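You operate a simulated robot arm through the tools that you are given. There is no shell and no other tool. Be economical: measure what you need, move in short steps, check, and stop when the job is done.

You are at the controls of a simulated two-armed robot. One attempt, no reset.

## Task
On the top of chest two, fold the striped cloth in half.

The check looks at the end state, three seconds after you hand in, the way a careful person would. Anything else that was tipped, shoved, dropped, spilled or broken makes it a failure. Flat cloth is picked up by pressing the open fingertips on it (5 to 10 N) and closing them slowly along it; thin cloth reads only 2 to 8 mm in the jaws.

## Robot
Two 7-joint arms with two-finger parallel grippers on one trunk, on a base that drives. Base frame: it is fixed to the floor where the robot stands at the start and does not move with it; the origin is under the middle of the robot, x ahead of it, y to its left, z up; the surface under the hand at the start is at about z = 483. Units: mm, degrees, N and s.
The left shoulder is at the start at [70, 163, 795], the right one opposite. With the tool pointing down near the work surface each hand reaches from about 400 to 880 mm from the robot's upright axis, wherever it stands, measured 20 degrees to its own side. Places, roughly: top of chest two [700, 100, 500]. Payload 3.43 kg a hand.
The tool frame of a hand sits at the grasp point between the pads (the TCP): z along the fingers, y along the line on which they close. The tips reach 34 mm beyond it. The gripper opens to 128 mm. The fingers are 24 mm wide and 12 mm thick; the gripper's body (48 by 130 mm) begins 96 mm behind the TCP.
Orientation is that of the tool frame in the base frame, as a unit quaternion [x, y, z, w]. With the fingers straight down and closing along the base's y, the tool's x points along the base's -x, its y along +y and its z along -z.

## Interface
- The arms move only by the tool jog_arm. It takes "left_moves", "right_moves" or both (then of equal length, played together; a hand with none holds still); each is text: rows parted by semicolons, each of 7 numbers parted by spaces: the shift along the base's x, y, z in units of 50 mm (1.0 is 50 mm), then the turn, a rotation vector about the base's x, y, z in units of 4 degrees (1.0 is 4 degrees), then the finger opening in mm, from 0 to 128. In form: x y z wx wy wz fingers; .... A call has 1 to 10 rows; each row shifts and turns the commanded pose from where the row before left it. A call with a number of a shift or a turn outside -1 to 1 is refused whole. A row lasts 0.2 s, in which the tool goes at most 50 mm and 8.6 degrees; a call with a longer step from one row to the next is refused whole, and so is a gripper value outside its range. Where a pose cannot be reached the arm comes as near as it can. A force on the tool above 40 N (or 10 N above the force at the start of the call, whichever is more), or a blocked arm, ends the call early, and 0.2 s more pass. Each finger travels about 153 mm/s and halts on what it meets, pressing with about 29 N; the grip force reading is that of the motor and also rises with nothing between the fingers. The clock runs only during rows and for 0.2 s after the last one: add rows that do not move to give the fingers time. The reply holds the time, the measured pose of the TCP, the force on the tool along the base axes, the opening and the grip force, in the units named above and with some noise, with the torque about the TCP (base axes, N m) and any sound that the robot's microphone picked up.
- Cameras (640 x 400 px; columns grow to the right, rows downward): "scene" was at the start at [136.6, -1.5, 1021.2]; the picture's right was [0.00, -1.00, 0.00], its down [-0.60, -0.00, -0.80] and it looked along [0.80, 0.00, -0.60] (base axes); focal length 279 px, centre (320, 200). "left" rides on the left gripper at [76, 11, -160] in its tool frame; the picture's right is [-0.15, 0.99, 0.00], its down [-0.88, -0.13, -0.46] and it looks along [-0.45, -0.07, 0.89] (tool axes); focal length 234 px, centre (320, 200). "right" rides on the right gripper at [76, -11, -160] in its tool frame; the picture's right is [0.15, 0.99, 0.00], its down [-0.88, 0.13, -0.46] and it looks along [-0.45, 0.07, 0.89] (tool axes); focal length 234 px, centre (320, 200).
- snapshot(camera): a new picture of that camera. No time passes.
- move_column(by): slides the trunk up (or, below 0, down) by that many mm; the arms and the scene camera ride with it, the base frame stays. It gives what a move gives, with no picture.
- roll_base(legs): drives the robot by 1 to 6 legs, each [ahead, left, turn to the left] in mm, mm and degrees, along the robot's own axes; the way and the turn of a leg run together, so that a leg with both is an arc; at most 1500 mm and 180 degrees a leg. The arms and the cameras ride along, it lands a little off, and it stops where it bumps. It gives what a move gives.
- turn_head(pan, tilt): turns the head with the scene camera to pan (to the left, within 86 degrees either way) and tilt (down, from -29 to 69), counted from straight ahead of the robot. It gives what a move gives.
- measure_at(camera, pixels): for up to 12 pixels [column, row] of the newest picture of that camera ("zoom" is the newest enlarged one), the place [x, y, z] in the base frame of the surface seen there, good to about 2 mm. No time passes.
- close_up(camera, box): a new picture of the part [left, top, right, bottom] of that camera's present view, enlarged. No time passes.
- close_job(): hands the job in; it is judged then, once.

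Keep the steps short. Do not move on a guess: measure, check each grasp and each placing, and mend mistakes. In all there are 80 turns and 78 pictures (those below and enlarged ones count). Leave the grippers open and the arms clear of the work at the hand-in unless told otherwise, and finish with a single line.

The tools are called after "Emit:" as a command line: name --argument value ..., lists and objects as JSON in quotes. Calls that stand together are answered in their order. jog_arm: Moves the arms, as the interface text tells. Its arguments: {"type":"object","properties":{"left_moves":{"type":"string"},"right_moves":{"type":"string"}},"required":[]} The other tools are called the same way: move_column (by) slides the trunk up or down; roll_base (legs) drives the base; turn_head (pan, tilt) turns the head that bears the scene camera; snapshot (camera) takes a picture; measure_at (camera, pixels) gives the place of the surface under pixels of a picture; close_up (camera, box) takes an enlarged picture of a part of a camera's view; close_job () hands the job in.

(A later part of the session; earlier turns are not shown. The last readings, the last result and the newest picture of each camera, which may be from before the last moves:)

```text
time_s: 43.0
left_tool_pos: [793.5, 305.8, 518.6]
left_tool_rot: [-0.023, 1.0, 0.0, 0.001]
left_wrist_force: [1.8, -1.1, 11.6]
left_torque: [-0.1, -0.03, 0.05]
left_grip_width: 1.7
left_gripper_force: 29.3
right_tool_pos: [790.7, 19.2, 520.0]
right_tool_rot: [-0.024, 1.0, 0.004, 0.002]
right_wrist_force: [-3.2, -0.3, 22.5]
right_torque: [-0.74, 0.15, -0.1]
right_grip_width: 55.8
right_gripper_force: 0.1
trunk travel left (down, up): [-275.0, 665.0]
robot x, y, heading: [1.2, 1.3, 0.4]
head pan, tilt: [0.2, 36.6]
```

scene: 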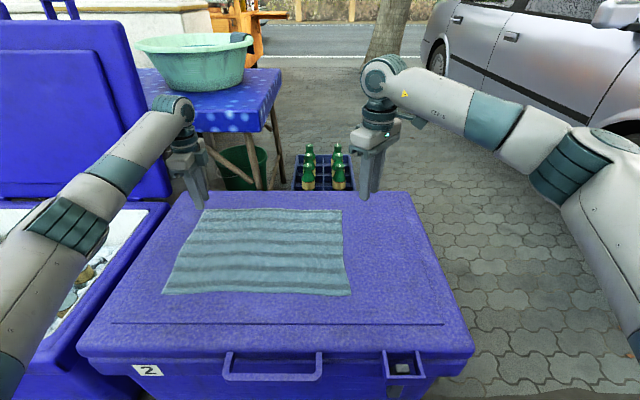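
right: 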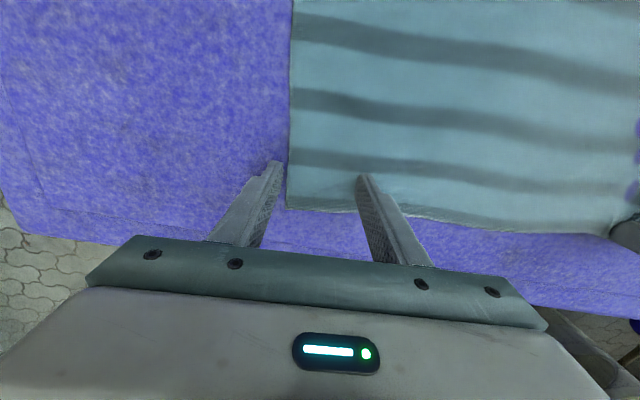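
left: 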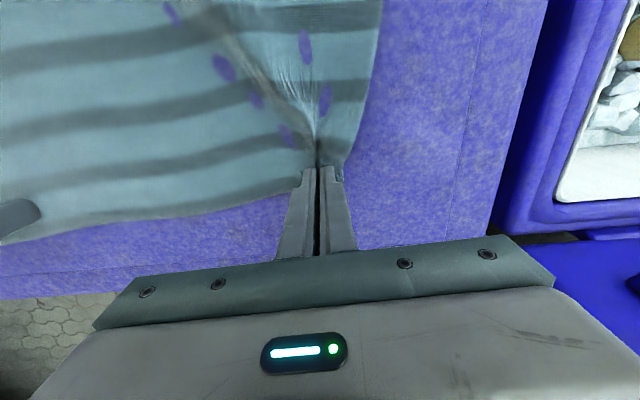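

It presses with 22 N, a bit much, so I'll ease off slightly and drag.

Emit:
jog_arm --right_moves "0 0 -0 0 0 0 56;-0.1 -0.03 0.01 0 0 0 56;-0.1 -0.03 0 0 0 0 56;-0.1 -0.03 0 0 0 0 56;-0.1 -0.03 0 0 0 0 56;-0.1 -0.03 0 0 0 0 56;-0.1 -0.03 0 0 0 0 56;0 0 0 0 0 0 56"

Emit:
snapshot --camera "right"

Emit:
close_up --camera "scene" --box '[140, 130, 420, 305]'

```text
time_s: 44.8
left_tool_pos: [793.7, 306.3, 518.4]
left_tool_rot: [-0.023, 1.0, 0.0, 0.003]
left_wrist_force: [-2.4, -0.5, 5.1]
left_torque: [-0.07, 0.05, -0.01]
left_grip_width: 1.9
left_gripper_force: 29.1
right_tool_pos: [761.5, 9.9, 518.9]
right_tool_rot: [-0.024, 1.0, 0.003, 0.003]
right_wrist_force: [7.4, 3.7, 31.7]
right_torque: [-0.96, -0.19, 0.15]
right_grip_width: 54.9
right_gripper_force: 0.0
trunk travel left (down, up): [-275.0, 665.0]
robot x, y, heading: [1.8, -0.7, 0.0]
head pan, tilt: [0.2, 36.6]
```

```text
52 pictures are left
```

right: 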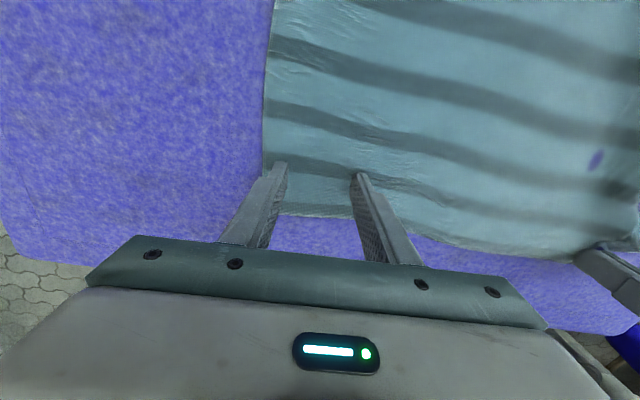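

```text
2.29 times, centred on (280, 218) of scene
```

zoom: 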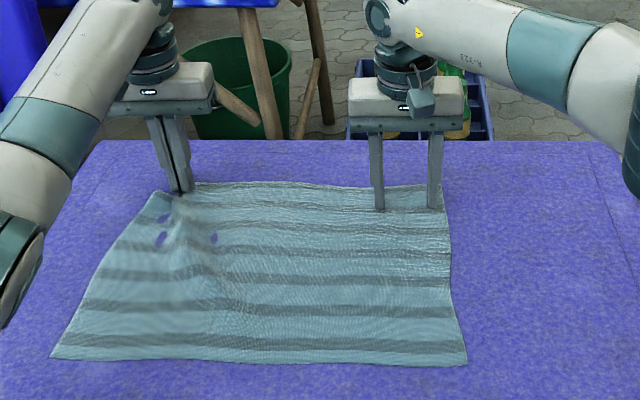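

The drag worked and the cloth came back straight. I'll lift the right hand a little and measure its corner again.

Emit:
jog_arm --right_moves "0 0 0.3 0 0 0 56;0 0 0.2 0 0 0 56;0 0 0 0 0 0 56"

Emit:
close_up --camera "scene" --box '[140, 130, 420, 305]'

Emit:
snapshot --camera "right"

```text
time_s: 45.6
left_tool_pos: [793.2, 306.7, 520.1]
left_tool_rot: [-0.023, 1.0, 0.0, 0.002]
left_wrist_force: [1.9, 1.8, 17.4]
left_torque: [0.0, -0.01, 0.01]
left_grip_width: 1.8
left_gripper_force: 28.9
right_tool_pos: [761.6, 8.1, 540.3]
right_tool_rot: [-0.024, 1.0, 0.003, 0.0]
right_wrist_force: [-0.4, 0.4, -0.2]
right_torque: [0.0, 0.0, 0.0]
right_grip_width: 56.0
right_gripper_force: 0.0
trunk travel left (down, up): [-275.0, 665.0]
robot x, y, heading: [-0.6, -1.2, 0.2]
head pan, tilt: [0.2, 36.6]
```

```text
2.29 times, centred on (280, 218) of scene
```

zoom: 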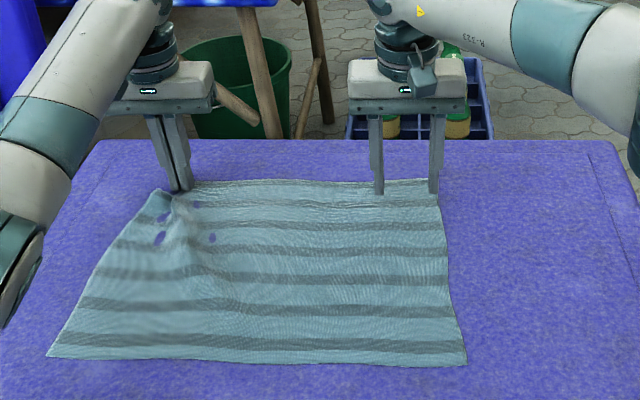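

```text
49 pictures are left
```

right: 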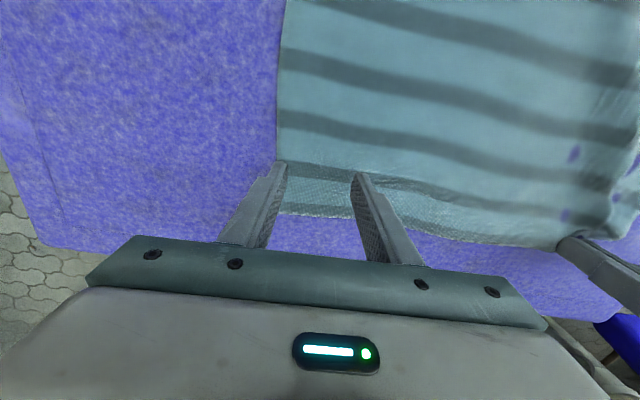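

Emit:
measure_at --camera "right" --pixels '[[283, 208], [281, 150], [320, 214], [450, 230]]'

Emit:
measure_at --camera "zoom" --pixels '[[436, 184], [440, 210], [52, 354], [462, 362], [300, 183], [250, 361]]'

```text
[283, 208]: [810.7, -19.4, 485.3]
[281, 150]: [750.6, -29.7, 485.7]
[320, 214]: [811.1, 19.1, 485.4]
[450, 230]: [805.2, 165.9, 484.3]
```

```text
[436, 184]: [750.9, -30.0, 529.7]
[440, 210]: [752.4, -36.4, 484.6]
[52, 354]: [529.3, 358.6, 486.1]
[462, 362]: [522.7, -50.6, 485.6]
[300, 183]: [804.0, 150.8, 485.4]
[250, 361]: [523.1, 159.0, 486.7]
```

The right corner is at about (813, −22), with the edge at x≈811. I'll place the right TCP at (795, 25) with a 60 mm opening and press.

Emit:
jog_arm --right_moves "0.34 0.17 0 0 0 0 60;0.34 0.17 0 0 0 0 60;0 0 -0.2 0 0 0 60;0 0 -0.16 0 0 0 60;0 0 -0.04 0 0 0 60;0 0 0 0 0 0 60"

```text
time_s: 47.0
left_tool_pos: [794.3, 306.6, 519.8]
left_tool_rot: [-0.023, 1.0, 0.0, 0.001]
left_wrist_force: [4.7, 1.8, 22.1]
left_torque: [0.05, -0.02, 0.0]
left_grip_width: 2.1
left_gripper_force: 29.6
right_tool_pos: [784.2, 21.0, 522.5]
right_tool_rot: [-0.025, 1.0, 0.004, 0.0]
right_wrist_force: [0.5, 0.6, -0.2]
right_torque: [-0.03, 0.0, 0.01]
right_grip_width: 60.4
right_gripper_force: 0.0
right hand out of reach, approached as far as the arm can: row 2
trunk travel left (down, up): [-275.0, 665.0]
robot x, y, heading: [1.8, -1.0, -0.1]
head pan, tilt: [0.2, 36.6]
```

At y=21 the right arm only reaches x=784, while the edge is at 811. I'll press here and drag the whole cloth back about 24 mm with both hands together, so the edge comes into reach.

Emit:
jog_arm --left_moves "0 0 0.02 0 0 0 0;0 0 0 0 0 0 0;0 0 0 0 0 0 0;0 0 0 0 0 0 0" --right_moves "-0.06 0 -0.03 0 0 0 60;0 0 -0.03 0 0 0 60;0 0 -0.02 0 0 0 60;0 0 0 0 0 0 60"

```text
time_s: 48.0
left_tool_pos: [793.5, 306.3, 519.1]
left_tool_rot: [-0.024, 1.0, 0.0, 0.0]
left_wrist_force: [2.4, 1.0, 11.3]
left_torque: [-0.01, -0.03, -0.02]
left_grip_width: 1.9
left_gripper_force: 28.5
right_tool_pos: [782.2, 20.8, 519.3]
right_tool_rot: [-0.024, 1.0, 0.003, 0.001]
right_wrist_force: [2.4, 0.8, 9.4]
right_torque: [-0.29, -0.06, 0.02]
right_grip_width: 60.0
right_gripper_force: 0.1
trunk travel left (down, up): [-275.0, 665.0]
robot x, y, heading: [0.5, -0.3, 0.1]
head pan, tilt: [0.2, 36.6]
```

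Emit:
jog_arm --left_moves "-0.08 0 0 0 0 0 0;-0.08 0 0 0 0 0 0;-0.08 0 0 0 0 0 0;-0.08 0 0 0 0 0 0;-0.08 0 0 0 0 0 0;-0.08 0 0 0 0 0 0;0 0 0 0 0 0 0;0 0 0 0 0 0 0;0 0 0 0 0 0 0" --right_moves "-0.08 0 -0.01 0 0 0 60;-0.08 0 0 0 0 0 60;-0.08 0 0 0 0 0 60;-0.08 0 0 0 0 0 60;-0.08 0 0 0 0 0 60;-0.08 0 0 0 0 0 60;0 0 0 0 0 0 60;0 0 0.3 0 0 0 60;0 0 0.1 0 0 0 60"

Emit:
snapshot --camera "right"

Emit:
close_up --camera "scene" --box '[140, 130, 420, 305]'

```text
time_s: 50.0
left_tool_pos: [769.0, 305.8, 519.3]
left_tool_rot: [-0.024, 1.0, -0.001, 0.001]
left_wrist_force: [-0.7, -0.8, 12.5]
left_torque: [-0.02, 0.04, 0.0]
left_grip_width: 2.2
left_gripper_force: 29.0
right_tool_pos: [758.0, 21.8, 537.3]
right_tool_rot: [-0.024, 1.0, 0.003, -0.002]
right_wrist_force: [0.0, -0.6, -0.2]
right_torque: [0.02, -0.01, 0.01]
right_grip_width: 60.1
right_gripper_force: 0.0
trunk travel left (down, up): [-275.0, 665.0]
robot x, y, heading: [1.0, 1.0, -0.2]
head pan, tilt: [0.2, 36.6]
```

```text
48 pictures are left
```

right: 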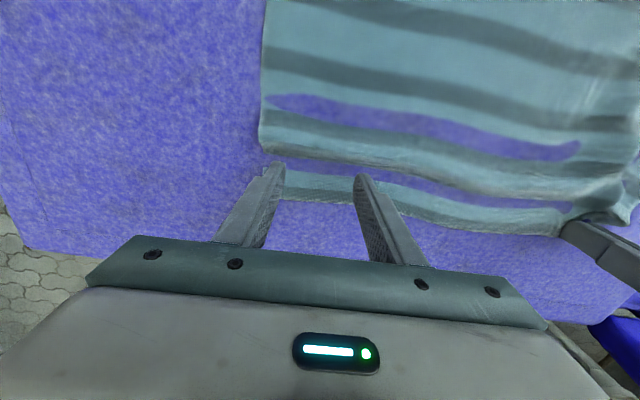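

```text
2.29 times, centred on (280, 218) of scene
```

zoom: 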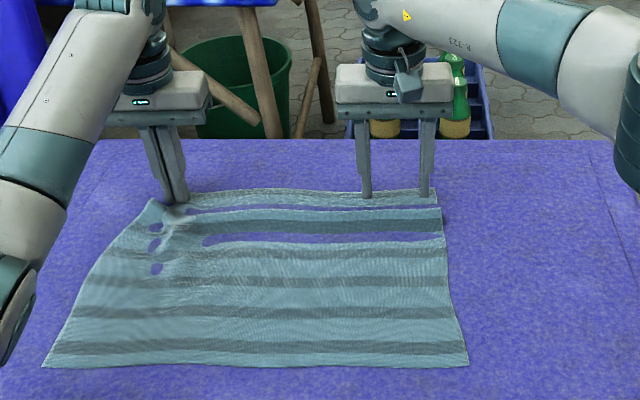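

The far strip moved back and a low ridge formed behind it, which will straighten out on lifting. I'll measure the right corner and edge.

Emit:
measure_at --camera "right" --pixels '[[290, 198], [320, 199], [420, 210], [290, 177], [345, 185], [262, 145]]'

Emit:
measure_at --camera "zoom" --pixels '[[434, 191], [300, 193], [438, 209], [45, 364], [464, 363], [250, 367]]'

```text
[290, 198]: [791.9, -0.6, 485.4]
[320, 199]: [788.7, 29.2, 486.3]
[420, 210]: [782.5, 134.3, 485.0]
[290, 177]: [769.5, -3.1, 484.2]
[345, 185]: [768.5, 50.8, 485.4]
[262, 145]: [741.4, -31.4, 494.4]
```

```text
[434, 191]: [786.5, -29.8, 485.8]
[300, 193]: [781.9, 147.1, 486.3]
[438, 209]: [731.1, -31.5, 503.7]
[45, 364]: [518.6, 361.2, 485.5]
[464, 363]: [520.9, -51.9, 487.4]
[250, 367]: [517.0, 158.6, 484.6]
```

The right corner is at about (790, −30). I'll place the right TCP at (780, 16) and press.

Emit:
jog_arm --right_moves "0.44 -0.12 0 0 0 0 60;0 0 -0.2 0 0 0 60;0 0 -0.1 0 0 0 60;0 0 -0.04 0 0 0 60;0 0 -0.03 0 0 0 60;0 0 0 0 0 0 60"

```text
time_s: 51.4
left_tool_pos: [768.6, 306.2, 519.0]
left_tool_rot: [-0.023, 1.0, 0.0, 0.001]
left_wrist_force: [0.5, 1.0, 12.8]
left_torque: [-0.01, 0.02, 0.01]
left_grip_width: 1.8
left_gripper_force: 29.2
right_tool_pos: [781.1, 14.6, 520.2]
right_tool_rot: [-0.025, 1.0, 0.004, 0.0]
right_wrist_force: [-0.3, -0.5, 4.9]
right_torque: [-0.16, 0.04, 0.0]
right_grip_width: 60.8
right_gripper_force: 0.1
trunk travel left (down, up): [-275.0, 665.0]
robot x, y, heading: [-1.0, 0.2, 0.1]
head pan, tilt: [0.2, 36.6]
```

Contact at 5 N. I'll press slightly more and close slowly.

Emit:
jog_arm --right_moves "0 0 -0.025 0 0 0 60;0 0 -0.01 0 0 0 60;0 0 0 0 0 0 57;0 0 0 0 0 0 54;0 0 0 0 0 0 51;0 0 0 0 0 0 48;0 0 0 0 0 0 45;0 0 0 0 0 0 42;0 0 0 0 0 0 39;0 0 0 0 0 0 36"

Emit:
snapshot --camera "right"

```text
time_s: 53.6
left_tool_pos: [768.9, 305.7, 520.4]
left_tool_rot: [-0.024, 1.0, 0.0, 0.001]
left_wrist_force: [0.4, -0.5, -0.4]
left_torque: [-0.01, -0.01, 0.01]
left_grip_width: 1.8
left_gripper_force: 28.8
right_tool_pos: [780.9, 17.0, 519.1]
right_tool_rot: [-0.024, 1.0, 0.004, 0.001]
right_wrist_force: [2.3, 3.1, 30.2]
right_torque: [-0.48, 0.17, 0.03]
right_grip_width: 33.6
right_gripper_force: 0.1
trunk travel left (down, up): [-275.0, 665.0]
robot x, y, heading: [-1.9, 0.9, 0.3]
head pan, tilt: [0.2, 36.6]
```

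```text
46 pictures are left
```

right: 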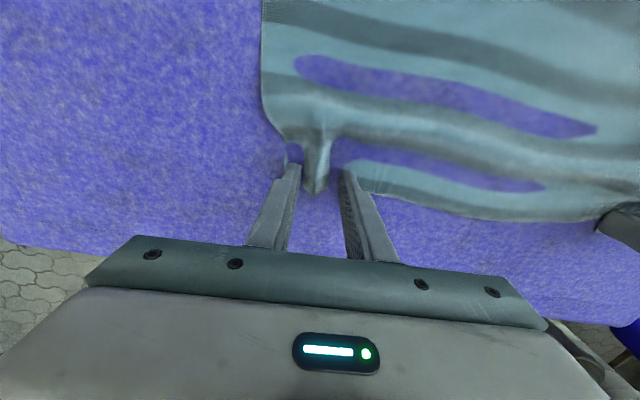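

The ridge is forming at the right edge. I'll close fully.

Emit:
jog_arm --right_moves "0 0 0.01 0 0 0 32;0 0 0 0 0 0 28;0 0 0 0 0 0 24;0 0 0 0 0 0 20;0 0 0 0 0 0 16;0 0 0 0 0 0 12;0 0 0 0 0 0 8;0 0 0 0 0 0 4;0 0 0 0 0 0 0;0 0 0 0 0 0 0"

Emit:
snapshot --camera "right"

Emit:
close_up --camera "scene" --box '[140, 130, 420, 305]'

```text
time_s: 55.8
left_tool_pos: [768.6, 306.1, 520.5]
left_tool_rot: [-0.024, 1.0, 0.0, 0.001]
left_wrist_force: [0.4, -0.3, 0.8]
left_torque: [0.0, 0.04, -0.02]
left_grip_width: 2.0
left_gripper_force: 29.1
right_tool_pos: [779.7, 14.7, 518.5]
right_tool_rot: [-0.025, 1.0, 0.003, 0.001]
right_wrist_force: [0.8, -6.4, 27.5]
right_torque: [-0.3, 0.2, 0.06]
right_grip_width: 2.7
right_gripper_force: 29.0
trunk travel left (down, up): [-275.0, 665.0]
robot x, y, heading: [-1.1, -0.0, -0.4]
head pan, tilt: [0.2, 36.6]
```

```text
45 pictures are left
```

right: 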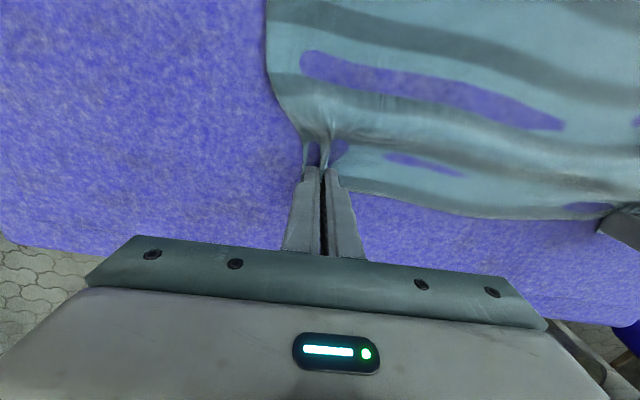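

```text
2.29 times, centred on (280, 218) of scene
```

zoom: 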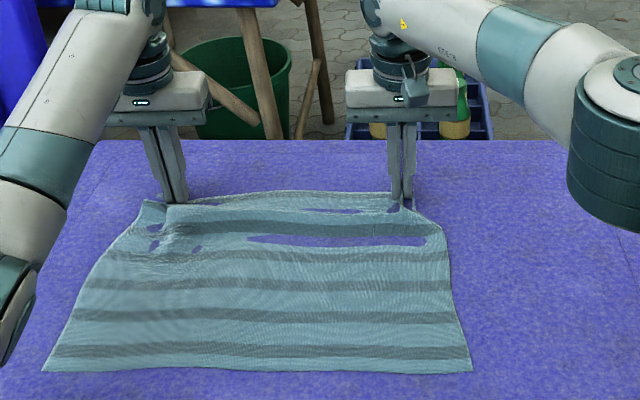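

Both corners are held, at 2.0 and 2.7 mm. I'll now lift on an arc toward the robot, spread the hands slightly to take up slack in y, and begin tilting the fingers forward.

Emit:
jog_arm --left_moves "0 0 0.3 0 0 0 0;0 0 0.4 0 0 0 0;0 0.05 0.4 0 -0.5 0 0;-0.1 0.05 0.4 0 -0.5 0 0;-0.15 0.05 0.4 0 -0.5 0 0;-0.2 0.05 0.4 0 -0.5 0 0;0 0 0 0 0 0 0" --right_moves "0 0 0.3 0 0 0 0;0 0 0.4 0 0 0 0;-0.05 -0.05 0.4 0 -0.5 0 0;-0.15 -0.05 0.4 0 -0.5 0 0;-0.2 -0.05 0.4 0 -0.5 0 0;-0.25 -0.05 0.4 0 -0.5 0 0;0 0 0 0 0 0 0"

Emit:
snapshot --camera "scene"

```text
time_s: 57.4
left_tool_pos: [748.1, 314.5, 632.0]
left_tool_rot: [-0.024, 0.997, -0.002, 0.07]
left_wrist_force: [1.2, -12.2, -0.3]
left_torque: [-0.41, -0.04, 0.22]
left_grip_width: 1.9
left_gripper_force: 28.8
right_tool_pos: [746.6, 7.9, 631.6]
right_tool_rot: [-0.025, 0.997, 0.003, 0.068]
right_wrist_force: [-0.5, 11.7, 0.6]
right_torque: [0.49, 0.02, -0.03]
right_grip_width: 2.4
right_gripper_force: 28.9
trunk travel left (down, up): [-275.0, 665.0]
robot x, y, heading: [3.1, 0.1, -0.2]
head pan, tilt: [0.2, 36.6]
```

```text
43 pictures are left
```

scene: 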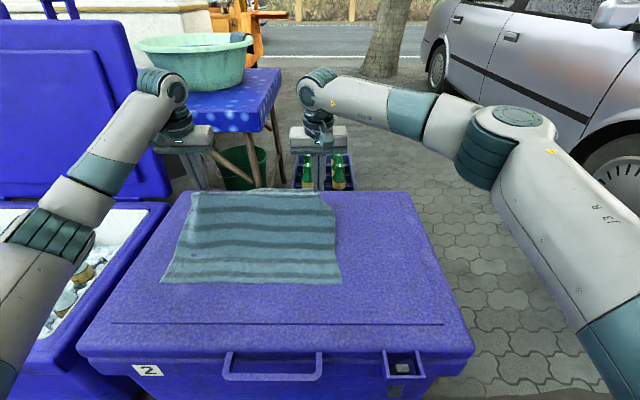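

The edge is taut between the hands, with about 12 N in y. I'll ease 1 mm on each side and carry on over the top of the arc while tilting.

Emit:
jog_arm --left_moves "-0.33 -0.03 0.1 0 -0.6 0 0;-0.33 0 0.1 0 -0.6 0 0;-0.33 0 0.08 0 -0.6 0 0;-0.33 0 0.05 0 -0.6 0 0;-0.33 0 0 0 -0.6 0 0;-0.33 0 0 0 -0.6 0 0;-0.33 0 -0.05 0 -0.6 0 0;-0.33 0 -0.1 0 -0.6 0 0;-0.33 0 -0.15 0 -0.6 0 0;0 0 0 0 0 0 0" --right_moves "-0.33 0.03 0.1 0 -0.6 0 0;-0.33 0 0.1 0 -0.6 0 0;-0.33 0 0.08 0 -0.6 0 0;-0.33 0 0.05 0 -0.6 0 0;-0.33 0 0 0 -0.6 0 0;-0.33 0 0 0 -0.6 0 0;-0.33 0 -0.05 0 -0.6 0 0;-0.33 0 -0.1 0 -0.6 0 0;-0.33 0 -0.15 0 -0.6 0 0;0 0 0 0 0 0 0"

Emit:
snapshot --camera "scene"

Emit:
snapshot --camera "right"

```text
time_s: 59.6
left_tool_pos: [601.1, 314.4, 636.0]
left_tool_rot: [-0.022, 0.967, -0.007, 0.255]
left_wrist_force: [0.4, -9.6, -0.4]
left_torque: [-0.37, -0.06, 0.03]
left_grip_width: 1.9
left_gripper_force: 28.6
right_tool_pos: [600.4, 9.5, 632.7]
right_tool_rot: [-0.024, 0.967, -0.003, 0.255]
right_wrist_force: [-0.3, 10.3, -0.2]
right_torque: [0.38, 0.03, 0.1]
right_grip_width: 2.5
right_gripper_force: 29.0
trunk travel left (down, up): [-275.0, 665.0]
robot x, y, heading: [-0.1, -0.6, -0.2]
head pan, tilt: [0.2, 36.6]
```

```text
42 pictures are left
```

scene: 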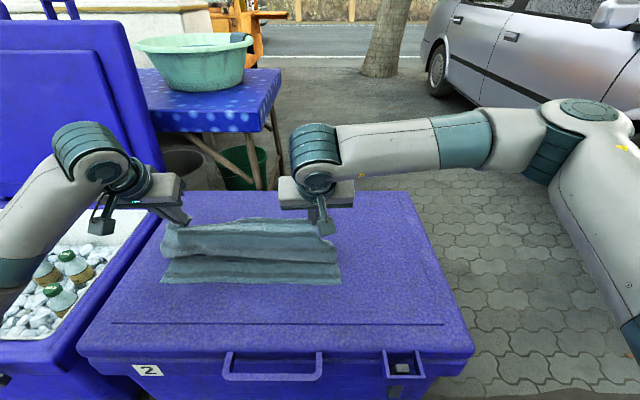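

```text
41 pictures are left
```

right: 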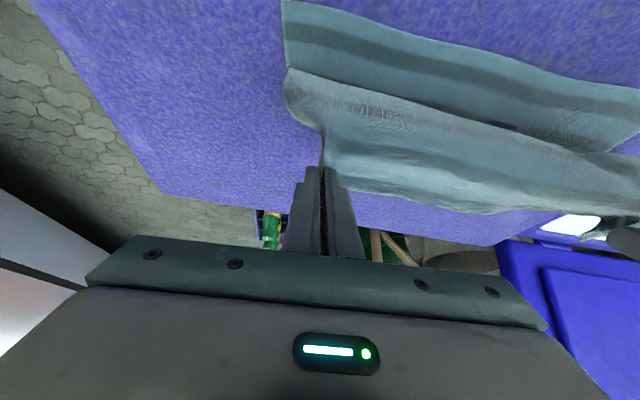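

Both grips hold and the fold is coming over. I'll measure where the near edge of the lower half lies now.

Emit:
measure_at --camera "scene" --pixels '[[162, 282], [250, 282], [338, 282], [165, 262], [340, 265], [250, 270]]'

```text
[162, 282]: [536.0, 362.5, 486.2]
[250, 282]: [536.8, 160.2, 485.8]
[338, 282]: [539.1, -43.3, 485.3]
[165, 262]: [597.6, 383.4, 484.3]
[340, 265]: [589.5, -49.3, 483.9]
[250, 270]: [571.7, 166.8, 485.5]
```

The near edge is straight at x≈536, with y from −45 to 363, and the hands are centred over it. I'll come down on the arc until the held edge is just above it, tilting to 45°.

Emit:
jog_arm --left_moves "-0.245 0 -0.305 0 -0.96 0 0;-0.245 0 -0.305 0 -0.96 0 0;-0.245 0 -0.305 0 -0.96 0 0;-0.245 0 -0.305 0 -0.96 0 0;-0.19 0 -0.3 0 0 0 0;-0.19 0 -0.3 0 0 0 0;-0.19 0 -0.25 0 0 0 0;0 0 0 0 0 0 0" --right_moves "-0.245 0 -0.29 0 -0.96 0 0;-0.245 0 -0.29 0 -0.96 0 0;-0.245 0 -0.29 0 -0.96 0 0;-0.245 0 -0.29 0 -0.96 0 0;-0.19 0 -0.3 0 0 0 0;-0.19 0 -0.3 0 0 0 0;-0.19 0 -0.25 0 0 0 0;0 0 0 0 0 0 0"

Emit:
close_up --camera "scene" --box '[100, 170, 420, 370]'

Emit:
snapshot --camera "right"

Emit:
snapshot --camera "left"

```text
time_s: 61.4
left_tool_pos: [523.9, 315.3, 531.0]
left_tool_rot: [-0.021, 0.924, -0.01, 0.382]
left_wrist_force: [1.2, -9.1, -0.4]
left_torque: [-0.29, -0.03, -0.04]
left_grip_width: 1.8
left_gripper_force: 29.1
right_tool_pos: [523.1, 10.8, 532.5]
right_tool_rot: [-0.024, 0.924, -0.007, 0.381]
right_wrist_force: [-0.3, 8.5, -0.1]
right_torque: [0.26, 0.04, 0.12]
right_grip_width: 2.9
right_gripper_force: 29.1
trunk travel left (down, up): [-275.0, 665.0]
robot x, y, heading: [-1.8, -3.7, -0.1]
head pan, tilt: [0.2, 36.6]
```

```text
2.00 times, centred on (260, 270) of scene
```

zoom: 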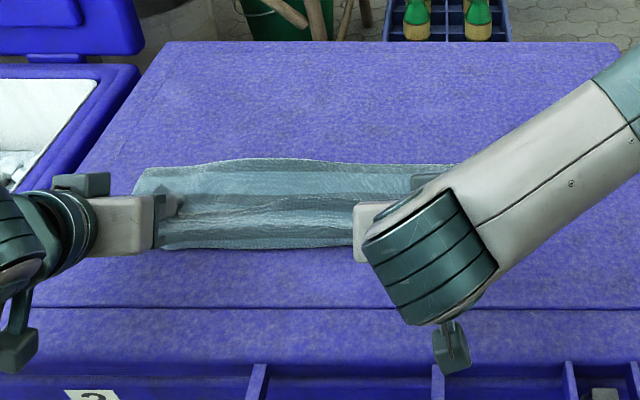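

```text
39 pictures are left
```

right: 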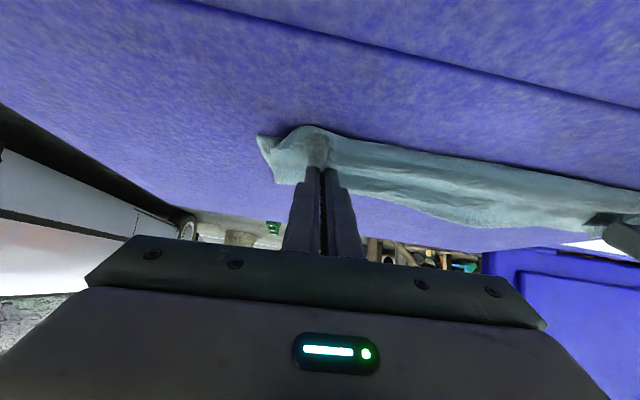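

```text
38 pictures are left
```

left: 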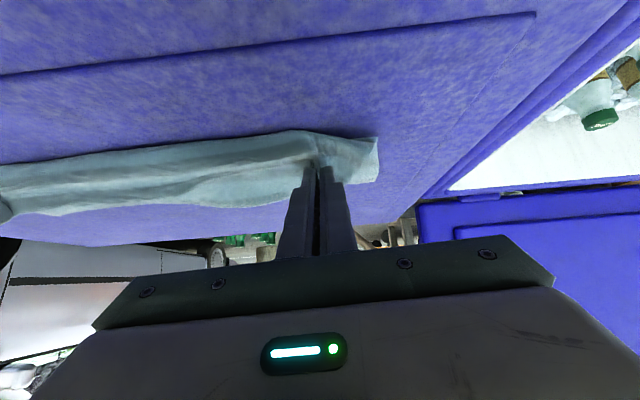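

The held edge is above the near edge. I'll lower gently until there's light contact.

Emit:
jog_arm --left_moves "0 0 -0.1 0 0 0 0;0 0 -0.06 0 0 0 0;0 0 -0.04 0 0 0 0;0 0 0 0 0 0 0" --right_moves "0 0 -0.1 0 0 0 0;0 0 -0.06 0 0 0 0;0 0 -0.06 0 0 0 0;0 0 0 0 0 0 0"

Emit:
measure_at --camera "zoom" --pixels '[[250, 246], [200, 247], [330, 243], [250, 165], [250, 225], [250, 190]]'

```text
time_s: 62.4
left_tool_pos: [521.9, 313.9, 522.3]
left_tool_rot: [-0.022, 0.923, -0.009, 0.383]
left_wrist_force: [1.6, -8.4, 10.1]
left_torque: [-0.29, -0.18, -0.04]
left_grip_width: 1.9
left_gripper_force: 29.2
right_tool_pos: [522.5, 8.8, 522.3]
right_tool_rot: [-0.023, 0.924, -0.007, 0.382]
right_wrist_force: [-0.7, 8.5, 2.3]
right_torque: [0.33, 0.04, 0.19]
right_grip_width: 2.5
right_gripper_force: 28.9
trunk travel left (down, up): [-275.0, 665.0]
robot x, y, heading: [0.4, 1.1, 0.1]
head pan, tilt: [0.2, 36.6]
```

```text
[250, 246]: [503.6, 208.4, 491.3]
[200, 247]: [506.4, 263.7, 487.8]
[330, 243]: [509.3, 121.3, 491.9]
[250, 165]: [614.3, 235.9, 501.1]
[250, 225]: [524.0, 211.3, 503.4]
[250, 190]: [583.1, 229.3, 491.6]
```

The folded bundle seems to reach x≈504 on the near side and only about 620 on the far side. I'll look more closely before releasing.

Emit:
close_up --camera "scene" --box '[140, 230, 340, 310]'

Emit:
measure_at --camera "zoom" --pixels '[[320, 65], [320, 90], [320, 120], [320, 150], [320, 180], [320, 200], [320, 205], [320, 212], [200, 100], [200, 150], [200, 190], [200, 215]]'

```text
3.20 times, centred on (240, 270) of scene
```

zoom: 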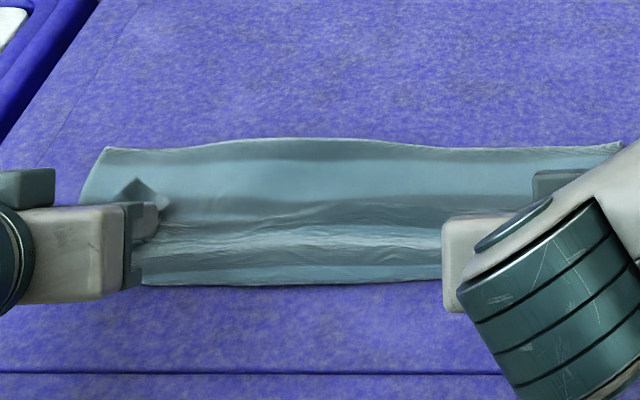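

```text
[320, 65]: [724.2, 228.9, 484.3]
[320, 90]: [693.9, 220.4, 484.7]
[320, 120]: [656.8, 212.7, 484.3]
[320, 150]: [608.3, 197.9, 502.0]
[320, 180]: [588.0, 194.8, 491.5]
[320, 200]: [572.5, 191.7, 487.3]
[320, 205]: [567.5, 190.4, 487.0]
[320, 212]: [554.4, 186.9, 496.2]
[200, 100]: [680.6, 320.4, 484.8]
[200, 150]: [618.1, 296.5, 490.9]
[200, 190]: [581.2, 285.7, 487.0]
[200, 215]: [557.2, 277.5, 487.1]
```

The cloth is limp: on the high arc the upper half hung down and looped under itself, so the fold sits at x≈620 instead of 683. Both grips are still good. I'll carry the edge back up and out to lay the cloth flat again, then refold with a low sweep that keeps the upper layer stretched.

Emit:
jog_arm --left_moves "0.23 0 0.78 0 0 0 0;0.23 0 0.78 0 0 0 0;0.55 0 0.5 0 0 0 0;0.55 0 0.5 0 0 0 0;0.6 0 0.1 0 0 0 0;0.6 0 0.1 0 0 0 0;0.6 0 -0.2 0 0 0 0;0.6 0 -0.2 0 0 0 0;0 0 0 0 0 0 0" --right_moves "0.23 0 0.78 0 0 0 0;0.23 0 0.78 0 0 0 0;0.55 0 0.5 0 0 0 0;0.55 0 0.5 0 0 0 0;0.6 0 0.1 0 0 0 0;0.6 0 0.1 0 0 0 0;0.6 0 -0.2 0 0 0 0;0.6 0 -0.2 0 0 0 0;0 0 0 0 0 0 0"

Emit:
snapshot --camera "scene"

```text
time_s: 64.4
left_tool_pos: [721.1, 314.4, 637.3]
left_tool_rot: [-0.021, 0.924, -0.01, 0.382]
left_wrist_force: [0.3, -9.3, -0.2]
left_torque: [-0.31, -0.01, -0.06]
left_grip_width: 1.9
left_gripper_force: 29.0
right_tool_pos: [720.6, 8.1, 639.9]
right_tool_rot: [-0.024, 0.924, -0.006, 0.381]
right_wrist_force: [-0.8, 8.4, -0.2]
right_torque: [0.32, 0.02, 0.17]
right_grip_width: 2.6
right_gripper_force: 29.3
trunk travel left (down, up): [-275.0, 665.0]
robot x, y, heading: [-0.0, -0.1, 0.2]
head pan, tilt: [0.2, 36.6]
```

```text
36 pictures are left
```

scene: 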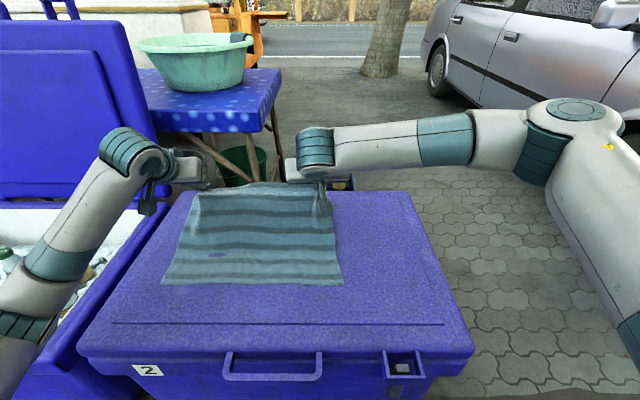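

The cloth reopened cleanly and the near edge is still in place. I'll lower the held edge far out, close to the lid.

Emit:
jog_arm --left_moves "0.4 0 -0.3 0 0 0 0;0.35 0 -0.4 0 0 0 0;0.2 0 -0.6 0 0 0 0;0.1 0 -0.6 0 0 0 0;0 0 -0.2 0 0 0 0;0 0 0 0 0 0 0" --right_moves "0.4 0 -0.3 0 0 0 0;0.35 0 -0.4 0 0 0 0;0.2 0 -0.6 0 0 0 0;0.1 0 -0.6 0 0 0 0;0 0 -0.24 0 0 0 0;0 0 0 0 0 0 0"

Emit:
snapshot --camera "scene"

```text
time_s: 65.8
left_tool_pos: [772.2, 314.3, 533.9]
left_tool_rot: [-0.022, 0.924, -0.009, 0.382]
left_wrist_force: [0.9, -9.0, 1.0]
left_torque: [-0.32, -0.01, -0.04]
left_grip_width: 2.2
left_gripper_force: 29.5
right_tool_pos: [774.7, 7.8, 533.7]
right_tool_rot: [-0.025, 0.924, -0.006, 0.381]
right_wrist_force: [-0.3, 9.6, 0.0]
right_torque: [0.31, -0.02, 0.2]
right_grip_width: 2.7
right_gripper_force: 28.9
trunk travel left (down, up): [-275.0, 665.0]
robot x, y, heading: [0.6, 0.7, 0.1]
head pan, tilt: [0.2, 36.6]
```

```text
35 pictures are left
```

scene: 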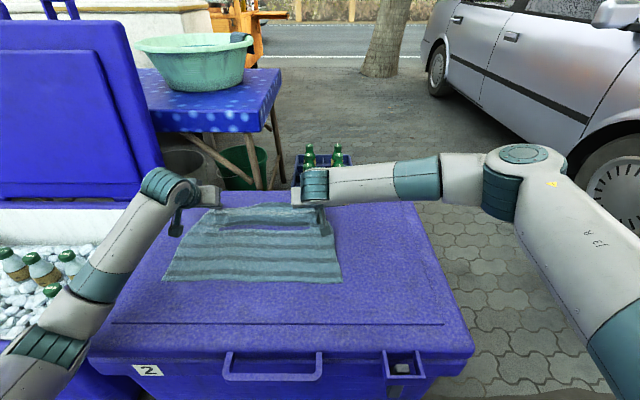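

Starting from flat, the cloth would just bunch up ahead of the hands. The right path is up to vertical above the fold line at x≈683, then diagonally down at 45° so the hanging part lays itself down. First I'll check the near edge and go up to the apex.

Emit:
measure_at --camera "scene" --pixels '[[165, 279], [250, 281], [339, 280]]'

Emit:
jog_arm --left_moves "-0.1 0 0.5 0 0 0 0;-0.24 0 0.6 0 0 0 0;-0.3 0 0.5 0 0 0 0;-0.4 0 0.35 0 0 0 0;-0.42 0 0.17 0 0 0 0;-0.42 0 0.1 0 0 0 0;-0.4 0 0.02 0 0 0 0;0 0 0 0 0 0 0;0 0 0 0 0 0 0" --right_moves "-0.1 0 0.5 0 0 0 0;-0.24 0 0.6 0 0 0 0;-0.3 0 0.5 0 0 0 0;-0.4 0 0.35 0 0 0 0;-0.42 0 0.17 0 0 0 0;-0.42 0 0.1 0 0 0 0;-0.44 0 0.02 0 0 0 0;0 0 0 0 0 0 0;0 0 0 0 0 0 0"

Emit:
snapshot --camera "scene"

```text
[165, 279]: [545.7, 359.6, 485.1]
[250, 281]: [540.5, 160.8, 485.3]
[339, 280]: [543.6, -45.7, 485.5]
```

```text
time_s: 67.8
left_tool_pos: [660.4, 315.5, 644.1]
left_tool_rot: [-0.021, 0.924, -0.009, 0.382]
left_wrist_force: [-0.4, -11.0, 0.0]
left_torque: [-0.41, 0.01, -0.04]
left_grip_width: 1.7
left_gripper_force: 29.0
right_tool_pos: [657.2, 7.2, 643.8]
right_tool_rot: [-0.024, 0.924, -0.006, 0.381]
right_wrist_force: [0.0, 11.4, -0.4]
right_torque: [0.35, 0.04, 0.22]
right_grip_width: 2.8
right_gripper_force: 28.5
trunk travel left (down, up): [-275.0, 665.0]
robot x, y, heading: [1.3, 2.2, 0.3]
head pan, tilt: [0.2, 36.6]
```

```text
34 pictures are left
```

scene: 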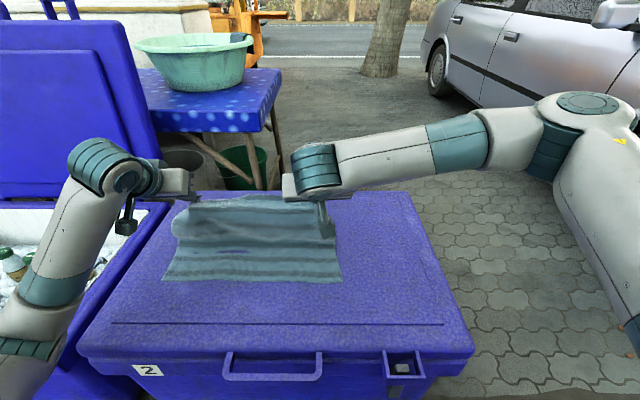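

I'll check the cloth's profile at the apex to find where the hanging part meets the lid.

Emit:
measure_at --camera "scene" --pixels '[[255, 278], [255, 270], [255, 262], [255, 254], [255, 246], [255, 238], [255, 230], [255, 222], [255, 214], [255, 206], [255, 200], [255, 196]]'

```text
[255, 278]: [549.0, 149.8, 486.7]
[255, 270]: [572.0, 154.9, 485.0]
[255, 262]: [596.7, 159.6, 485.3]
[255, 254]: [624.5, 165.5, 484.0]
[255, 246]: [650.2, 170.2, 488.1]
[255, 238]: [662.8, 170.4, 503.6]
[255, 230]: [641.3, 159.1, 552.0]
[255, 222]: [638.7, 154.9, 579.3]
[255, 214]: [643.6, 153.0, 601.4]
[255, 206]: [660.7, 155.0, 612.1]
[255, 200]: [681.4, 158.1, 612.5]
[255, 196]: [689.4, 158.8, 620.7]
```

The sheet stands up from about x=660. I'll pull it slightly taut up and forward, then come down the diagonal halfway.

Emit:
jog_arm --left_moves "0.16 0 0.1 0 0 0 0;0.16 0 0.1 0 0 0 0;0 0 0 0 0 0 0;-0.07 0 -0.29 0 0 0 0;-0.07 0 -0.29 0 0 0 0;-0.25 0 -0.3 0 0 0 0;-0.25 0 -0.3 0 0 0 0;-0.35 0 -0.29 0 0 0 0;-0.35 0 -0.29 0 0 0 0;0 0 0 0 0 0 0" --right_moves "0.16 0 0.1 0 0 0 0;0.16 0 0.1 0 0 0 0;0 0 0 0 0 0 0;-0.07 0 -0.29 0 0 0 0;-0.07 0 -0.29 0 0 0 0;-0.25 0 -0.3 0 0 0 0;-0.25 0 -0.3 0 0 0 0;-0.35 0 -0.29 0 0 0 0;-0.35 0 -0.29 0 0 0 0;0 0 0 0 0 0 0"

Emit:
close_up --camera "scene" --box '[140, 190, 380, 310]'

Emit:
measure_at --camera "scene" --pixels '[[255, 280], [255, 270], [255, 262], [255, 254], [255, 246], [255, 240], [255, 234], [255, 228], [255, 222], [255, 216], [255, 210], [255, 204]]'

```text
time_s: 70.0
left_tool_pos: [609.6, 316.8, 565.9]
left_tool_rot: [-0.022, 0.924, -0.009, 0.383]
left_wrist_force: [0.5, -11.7, -0.1]
left_torque: [-0.4, -0.03, -0.06]
left_grip_width: 2.3
left_gripper_force: 28.7
right_tool_pos: [609.3, 8.1, 565.8]
right_tool_rot: [-0.023, 0.924, -0.006, 0.382]
right_wrist_force: [0.0, 11.7, 0.5]
right_torque: [0.42, 0.02, 0.23]
right_grip_width: 2.6
right_gripper_force: 29.6
trunk travel left (down, up): [-275.0, 665.0]
robot x, y, heading: [-2.3, 2.8, -0.0]
head pan, tilt: [0.2, 36.6]
```

```text
2.67 times, centred on (260, 250) of scene
```

zoom: 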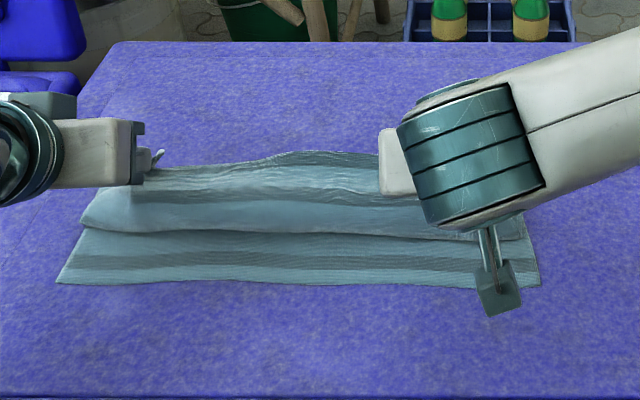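

```text
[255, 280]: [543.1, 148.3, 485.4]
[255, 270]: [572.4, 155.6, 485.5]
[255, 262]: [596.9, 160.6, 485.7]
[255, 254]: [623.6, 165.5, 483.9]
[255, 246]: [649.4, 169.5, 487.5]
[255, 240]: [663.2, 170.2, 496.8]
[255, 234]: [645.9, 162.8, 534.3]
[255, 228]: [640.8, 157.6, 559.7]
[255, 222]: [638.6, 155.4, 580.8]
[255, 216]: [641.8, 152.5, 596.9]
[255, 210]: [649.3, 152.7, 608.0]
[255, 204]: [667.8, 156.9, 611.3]
```

That measure used the older scene picture, so I'll repeat it on the zoom.

Emit:
measure_at --camera "zoom" --pixels '[[280, 283], [280, 260], [280, 240], [280, 230], [280, 220], [280, 205], [280, 195], [280, 185], [280, 175], [280, 165], [280, 155]]'

```text
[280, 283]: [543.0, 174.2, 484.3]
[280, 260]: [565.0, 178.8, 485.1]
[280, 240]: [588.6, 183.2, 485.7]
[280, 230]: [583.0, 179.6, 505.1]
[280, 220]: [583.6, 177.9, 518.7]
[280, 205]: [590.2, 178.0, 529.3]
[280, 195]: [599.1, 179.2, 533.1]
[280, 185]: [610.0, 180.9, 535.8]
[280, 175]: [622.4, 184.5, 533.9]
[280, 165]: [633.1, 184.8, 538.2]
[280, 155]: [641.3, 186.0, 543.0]
```

The cloth leaves the jaws backward and drapes about 55 mm toward the robot before turning under. I'll tilt the fingers further, to 60°, and lower before moving back, so that the final low pull takes that loop out.

Emit:
jog_arm --left_moves "-0.09 0 -0.195 0 -0.94 0 0;-0.09 0 -0.195 0 -0.94 0 0;-0.09 0 -0.195 0 -0.94 0 0;-0.09 0 -0.195 0 -0.94 0 0;0 0 0 0 0 0 0" --right_moves "-0.09 0 -0.195 0 -0.94 0 0;-0.09 0 -0.195 0 -0.94 0 0;-0.09 0 -0.195 0 -0.94 0 0;-0.09 0 -0.195 0 -0.94 0 0;0 0 0 0 0 0 0"

Emit:
close_up --camera "scene" --box '[140, 190, 380, 310]'

Emit:
measure_at --camera "zoom" --pixels '[[280, 280], [280, 260], [280, 240], [280, 230], [280, 220], [280, 210], [280, 200], [280, 190], [280, 180], [280, 170], [280, 160], [280, 150]]'

```text
time_s: 71.2
left_tool_pos: [590.3, 315.4, 528.7]
left_tool_rot: [-0.02, 0.866, -0.013, 0.5]
left_wrist_force: [0.4, -10.9, -0.1]
left_torque: [-0.35, -0.01, -0.17]
left_grip_width: 2.0
left_gripper_force: 29.4
right_tool_pos: [589.2, 8.3, 527.5]
right_tool_rot: [-0.024, 0.866, -0.009, 0.5]
right_wrist_force: [-0.9, 13.1, 0.1]
right_torque: [0.3, 0.03, 0.31]
right_grip_width: 2.5
right_gripper_force: 29.5
trunk travel left (down, up): [-275.0, 665.0]
robot x, y, heading: [1.0, -1.3, 0.1]
head pan, tilt: [0.2, 36.6]
```

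```text
2.67 times, centred on (260, 250) of scene
```

zoom: 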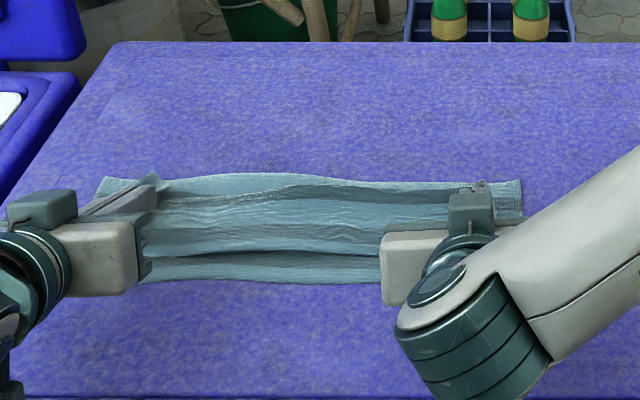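

```text
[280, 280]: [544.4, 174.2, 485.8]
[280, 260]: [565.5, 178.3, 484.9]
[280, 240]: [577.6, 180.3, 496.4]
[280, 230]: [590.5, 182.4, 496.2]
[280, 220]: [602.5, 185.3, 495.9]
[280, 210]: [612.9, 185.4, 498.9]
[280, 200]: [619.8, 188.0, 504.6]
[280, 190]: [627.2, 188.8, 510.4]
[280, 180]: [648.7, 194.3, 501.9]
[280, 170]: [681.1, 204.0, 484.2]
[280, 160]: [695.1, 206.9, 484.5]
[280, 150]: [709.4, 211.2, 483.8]
```

The fold lies at about x=668, which leaves the lower layer 124 mm and the upper 169 mm. It should be at about 690. I'll lift back to the apex about 25 mm further out, keeping the 60° tilt, and come down that shifted diagonal.

Emit:
jog_arm --left_moves "0.1 0 0.6 0 0 0 0;0.2 0 0.7 0 0 0 0;0.4 0 0.5 0 0 0 0;0.5 0 0.2 0 0 0 0;0.5 0 0 0 0 0 0;0.32 0 -0.02 0 0 0 0;0 0 0 0 0 0 0;0 0 0 0 0 0 0" --right_moves "0.1 0 0.6 0 0 0 0;0.2 0 0.7 0 0 0 0;0.4 0 0.5 0 0 0 0;0.5 0 0.2 0 0 0 0;0.5 0 0 0 0 0 0;0.32 0 -0.02 0 0 0 0;0 0 0 0 0 0 0;0 0 0 0 0 0 0"

Emit:
snapshot --camera "scene"

Emit:
measure_at --camera "scene" --pixels '[[245, 280], [245, 265], [245, 255], [245, 250], [245, 245], [245, 240], [245, 235], [245, 230], [245, 222], [245, 214], [245, 206], [245, 200]]'

```text
time_s: 73.0
left_tool_pos: [691.3, 315.3, 627.6]
left_tool_rot: [-0.02, 0.866, -0.012, 0.5]
left_wrist_force: [1.1, -10.7, -0.6]
left_torque: [-0.36, -0.03, -0.17]
left_grip_width: 2.2
left_gripper_force: 29.3
right_tool_pos: [689.3, 7.5, 626.9]
right_tool_rot: [-0.022, 0.866, -0.01, 0.5]
right_wrist_force: [-0.8, 10.7, -0.4]
right_torque: [0.27, 0.06, 0.32]
right_grip_width: 3.1
right_gripper_force: 29.0
trunk travel left (down, up): [-275.0, 665.0]
robot x, y, heading: [-0.9, 0.9, 0.2]
head pan, tilt: [0.2, 36.6]
```

```text
31 pictures are left
```

scene: 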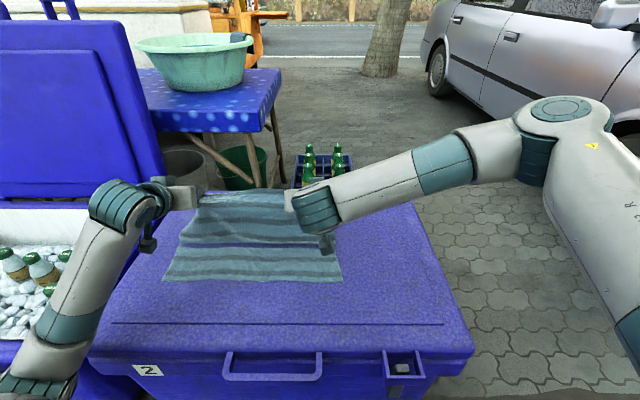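

```text
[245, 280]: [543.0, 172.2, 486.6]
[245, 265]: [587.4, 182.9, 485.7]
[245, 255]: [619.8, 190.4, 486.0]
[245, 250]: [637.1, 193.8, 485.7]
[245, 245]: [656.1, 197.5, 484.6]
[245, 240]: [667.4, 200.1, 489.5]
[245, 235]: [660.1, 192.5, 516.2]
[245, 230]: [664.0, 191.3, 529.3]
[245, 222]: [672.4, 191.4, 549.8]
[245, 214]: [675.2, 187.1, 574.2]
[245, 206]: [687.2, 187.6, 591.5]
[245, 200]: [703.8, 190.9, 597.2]
```

The sheet's foot is now at about x=670–680. I'll lower nearly straight down first so the foot moves outward, then go diagonally back, and look again.

Emit:
jog_arm --left_moves "0.05 0 -0.4 0 0 0 0;0 0 -0.4 0 0 0 0;-0.1 0 -0.4 0 0 0 0;-0.25 0 -0.3 0 0 0 0;-0.3 0 -0.25 0 0 0 0;-0.4 0 -0.15 0 0 0 0;-0.4 0 -0.1 0 0 0 0;0 0 0 0 0 0 0" --right_moves "0.05 0 -0.4 0 0 0 0;0 0 -0.4 0 0 0 0;-0.1 0 -0.4 0 0 0 0;-0.25 0 -0.3 0 0 0 0;-0.3 0 -0.25 0 0 0 0;-0.4 0 -0.15 0 0 0 0;-0.4 0 -0.1 0 0 0 0;0 0 0 0 0 0 0"

Emit:
snapshot --camera "scene"

Emit:
measure_at --camera "scene" --pixels '[[245, 280], [245, 262], [245, 256], [245, 252], [245, 248], [245, 244], [245, 240], [245, 236], [245, 232], [245, 228], [245, 224], [245, 220]]'

```text
time_s: 74.8
left_tool_pos: [620.4, 316.8, 528.6]
left_tool_rot: [-0.02, 0.866, -0.013, 0.5]
left_wrist_force: [0.7, -11.7, 0.2]
left_torque: [-0.36, 0.0, -0.16]
left_grip_width: 2.0
left_gripper_force: 29.3
right_tool_pos: [619.9, 6.9, 525.5]
right_tool_rot: [-0.024, 0.866, -0.008, 0.5]
right_wrist_force: [-0.1, 11.1, 0.0]
right_torque: [0.31, 0.02, 0.28]
right_grip_width: 2.7
right_gripper_force: 28.7
trunk travel left (down, up): [-275.0, 665.0]
robot x, y, heading: [2.9, -0.0, 0.1]
head pan, tilt: [0.2, 36.6]
```

```text
30 pictures are left
```

scene: 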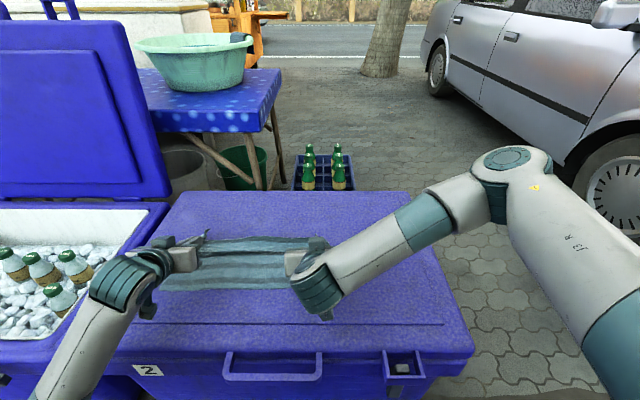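

```text
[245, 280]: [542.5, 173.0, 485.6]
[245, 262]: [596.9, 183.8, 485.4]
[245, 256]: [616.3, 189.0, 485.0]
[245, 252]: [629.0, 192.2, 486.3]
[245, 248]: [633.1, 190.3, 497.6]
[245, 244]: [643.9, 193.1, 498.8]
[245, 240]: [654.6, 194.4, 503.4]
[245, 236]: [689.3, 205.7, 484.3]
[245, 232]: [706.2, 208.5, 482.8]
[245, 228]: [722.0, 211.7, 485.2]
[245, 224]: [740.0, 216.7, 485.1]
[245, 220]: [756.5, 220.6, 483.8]
```

The front belly is at 630 and the fold is around 680. I'll sweep the edge back low and slowly toward the near edge.

Emit:
jog_arm --left_moves "-0.27 0 -0.05 0 0 0 0;-0.27 0 -0.05 0 0 0 0;-0.27 0 -0.03 0 0 0 0;-0.27 0 -0.03 0 0 0 0;-0.27 0 -0.03 0 0 0 0;-0.27 0 0 0 0 0 0;-0.27 0 0 0 0 0 0;0 0 0 0 0 0 0" --right_moves "-0.27 0 -0.03 0 0 0 0;-0.27 0 -0.03 0 0 0 0;-0.27 0 -0.03 0 0 0 0;-0.27 0 -0.03 0 0 0 0;-0.27 0 -0.03 0 0 0 0;-0.27 0 0 0 0 0 0;-0.27 0 0 0 0 0 0;0 0 0 0 0 0 0"

Emit:
snapshot --camera "scene"

Emit:
measure_at --camera "scene" --pixels '[[245, 290], [245, 284], [245, 278], [245, 272], [245, 266], [245, 260], [245, 254], [245, 250], [245, 246], [245, 242], [245, 238], [245, 234]]'

```text
time_s: 76.6
left_tool_pos: [529.6, 316.6, 517.5]
left_tool_rot: [-0.02, 0.866, -0.012, 0.5]
left_wrist_force: [3.5, -9.8, 13.6]
left_torque: [-0.37, -0.39, -0.15]
left_grip_width: 2.6
left_gripper_force: 29.3
left hand out of reach, approached as far as the arm can: row 7
right_tool_pos: [523.8, 8.3, 517.8]
right_tool_rot: [-0.024, 0.866, -0.008, 0.5]
right_wrist_force: [0.0, 10.4, 2.5]
right_torque: [0.2, -0.02, 0.26]
right_grip_width: 2.7
right_gripper_force: 29.6
trunk travel left (down, up): [-275.0, 665.0]
robot x, y, heading: [-2.5, 0.2, 0.0]
head pan, tilt: [0.2, 36.6]
```

```text
29 pictures are left
```

scene: 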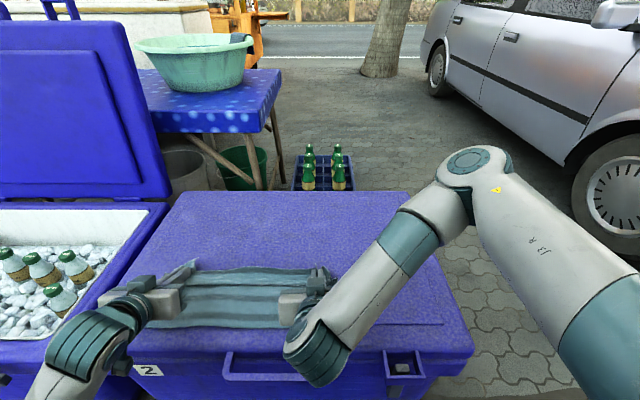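

```text
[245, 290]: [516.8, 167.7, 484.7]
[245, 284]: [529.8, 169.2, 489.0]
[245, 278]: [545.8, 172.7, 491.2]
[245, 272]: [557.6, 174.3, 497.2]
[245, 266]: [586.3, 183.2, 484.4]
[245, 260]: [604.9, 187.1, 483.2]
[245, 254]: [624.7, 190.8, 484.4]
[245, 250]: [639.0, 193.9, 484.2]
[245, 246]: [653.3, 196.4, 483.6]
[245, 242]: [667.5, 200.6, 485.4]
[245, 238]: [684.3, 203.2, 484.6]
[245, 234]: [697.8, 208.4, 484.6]
```

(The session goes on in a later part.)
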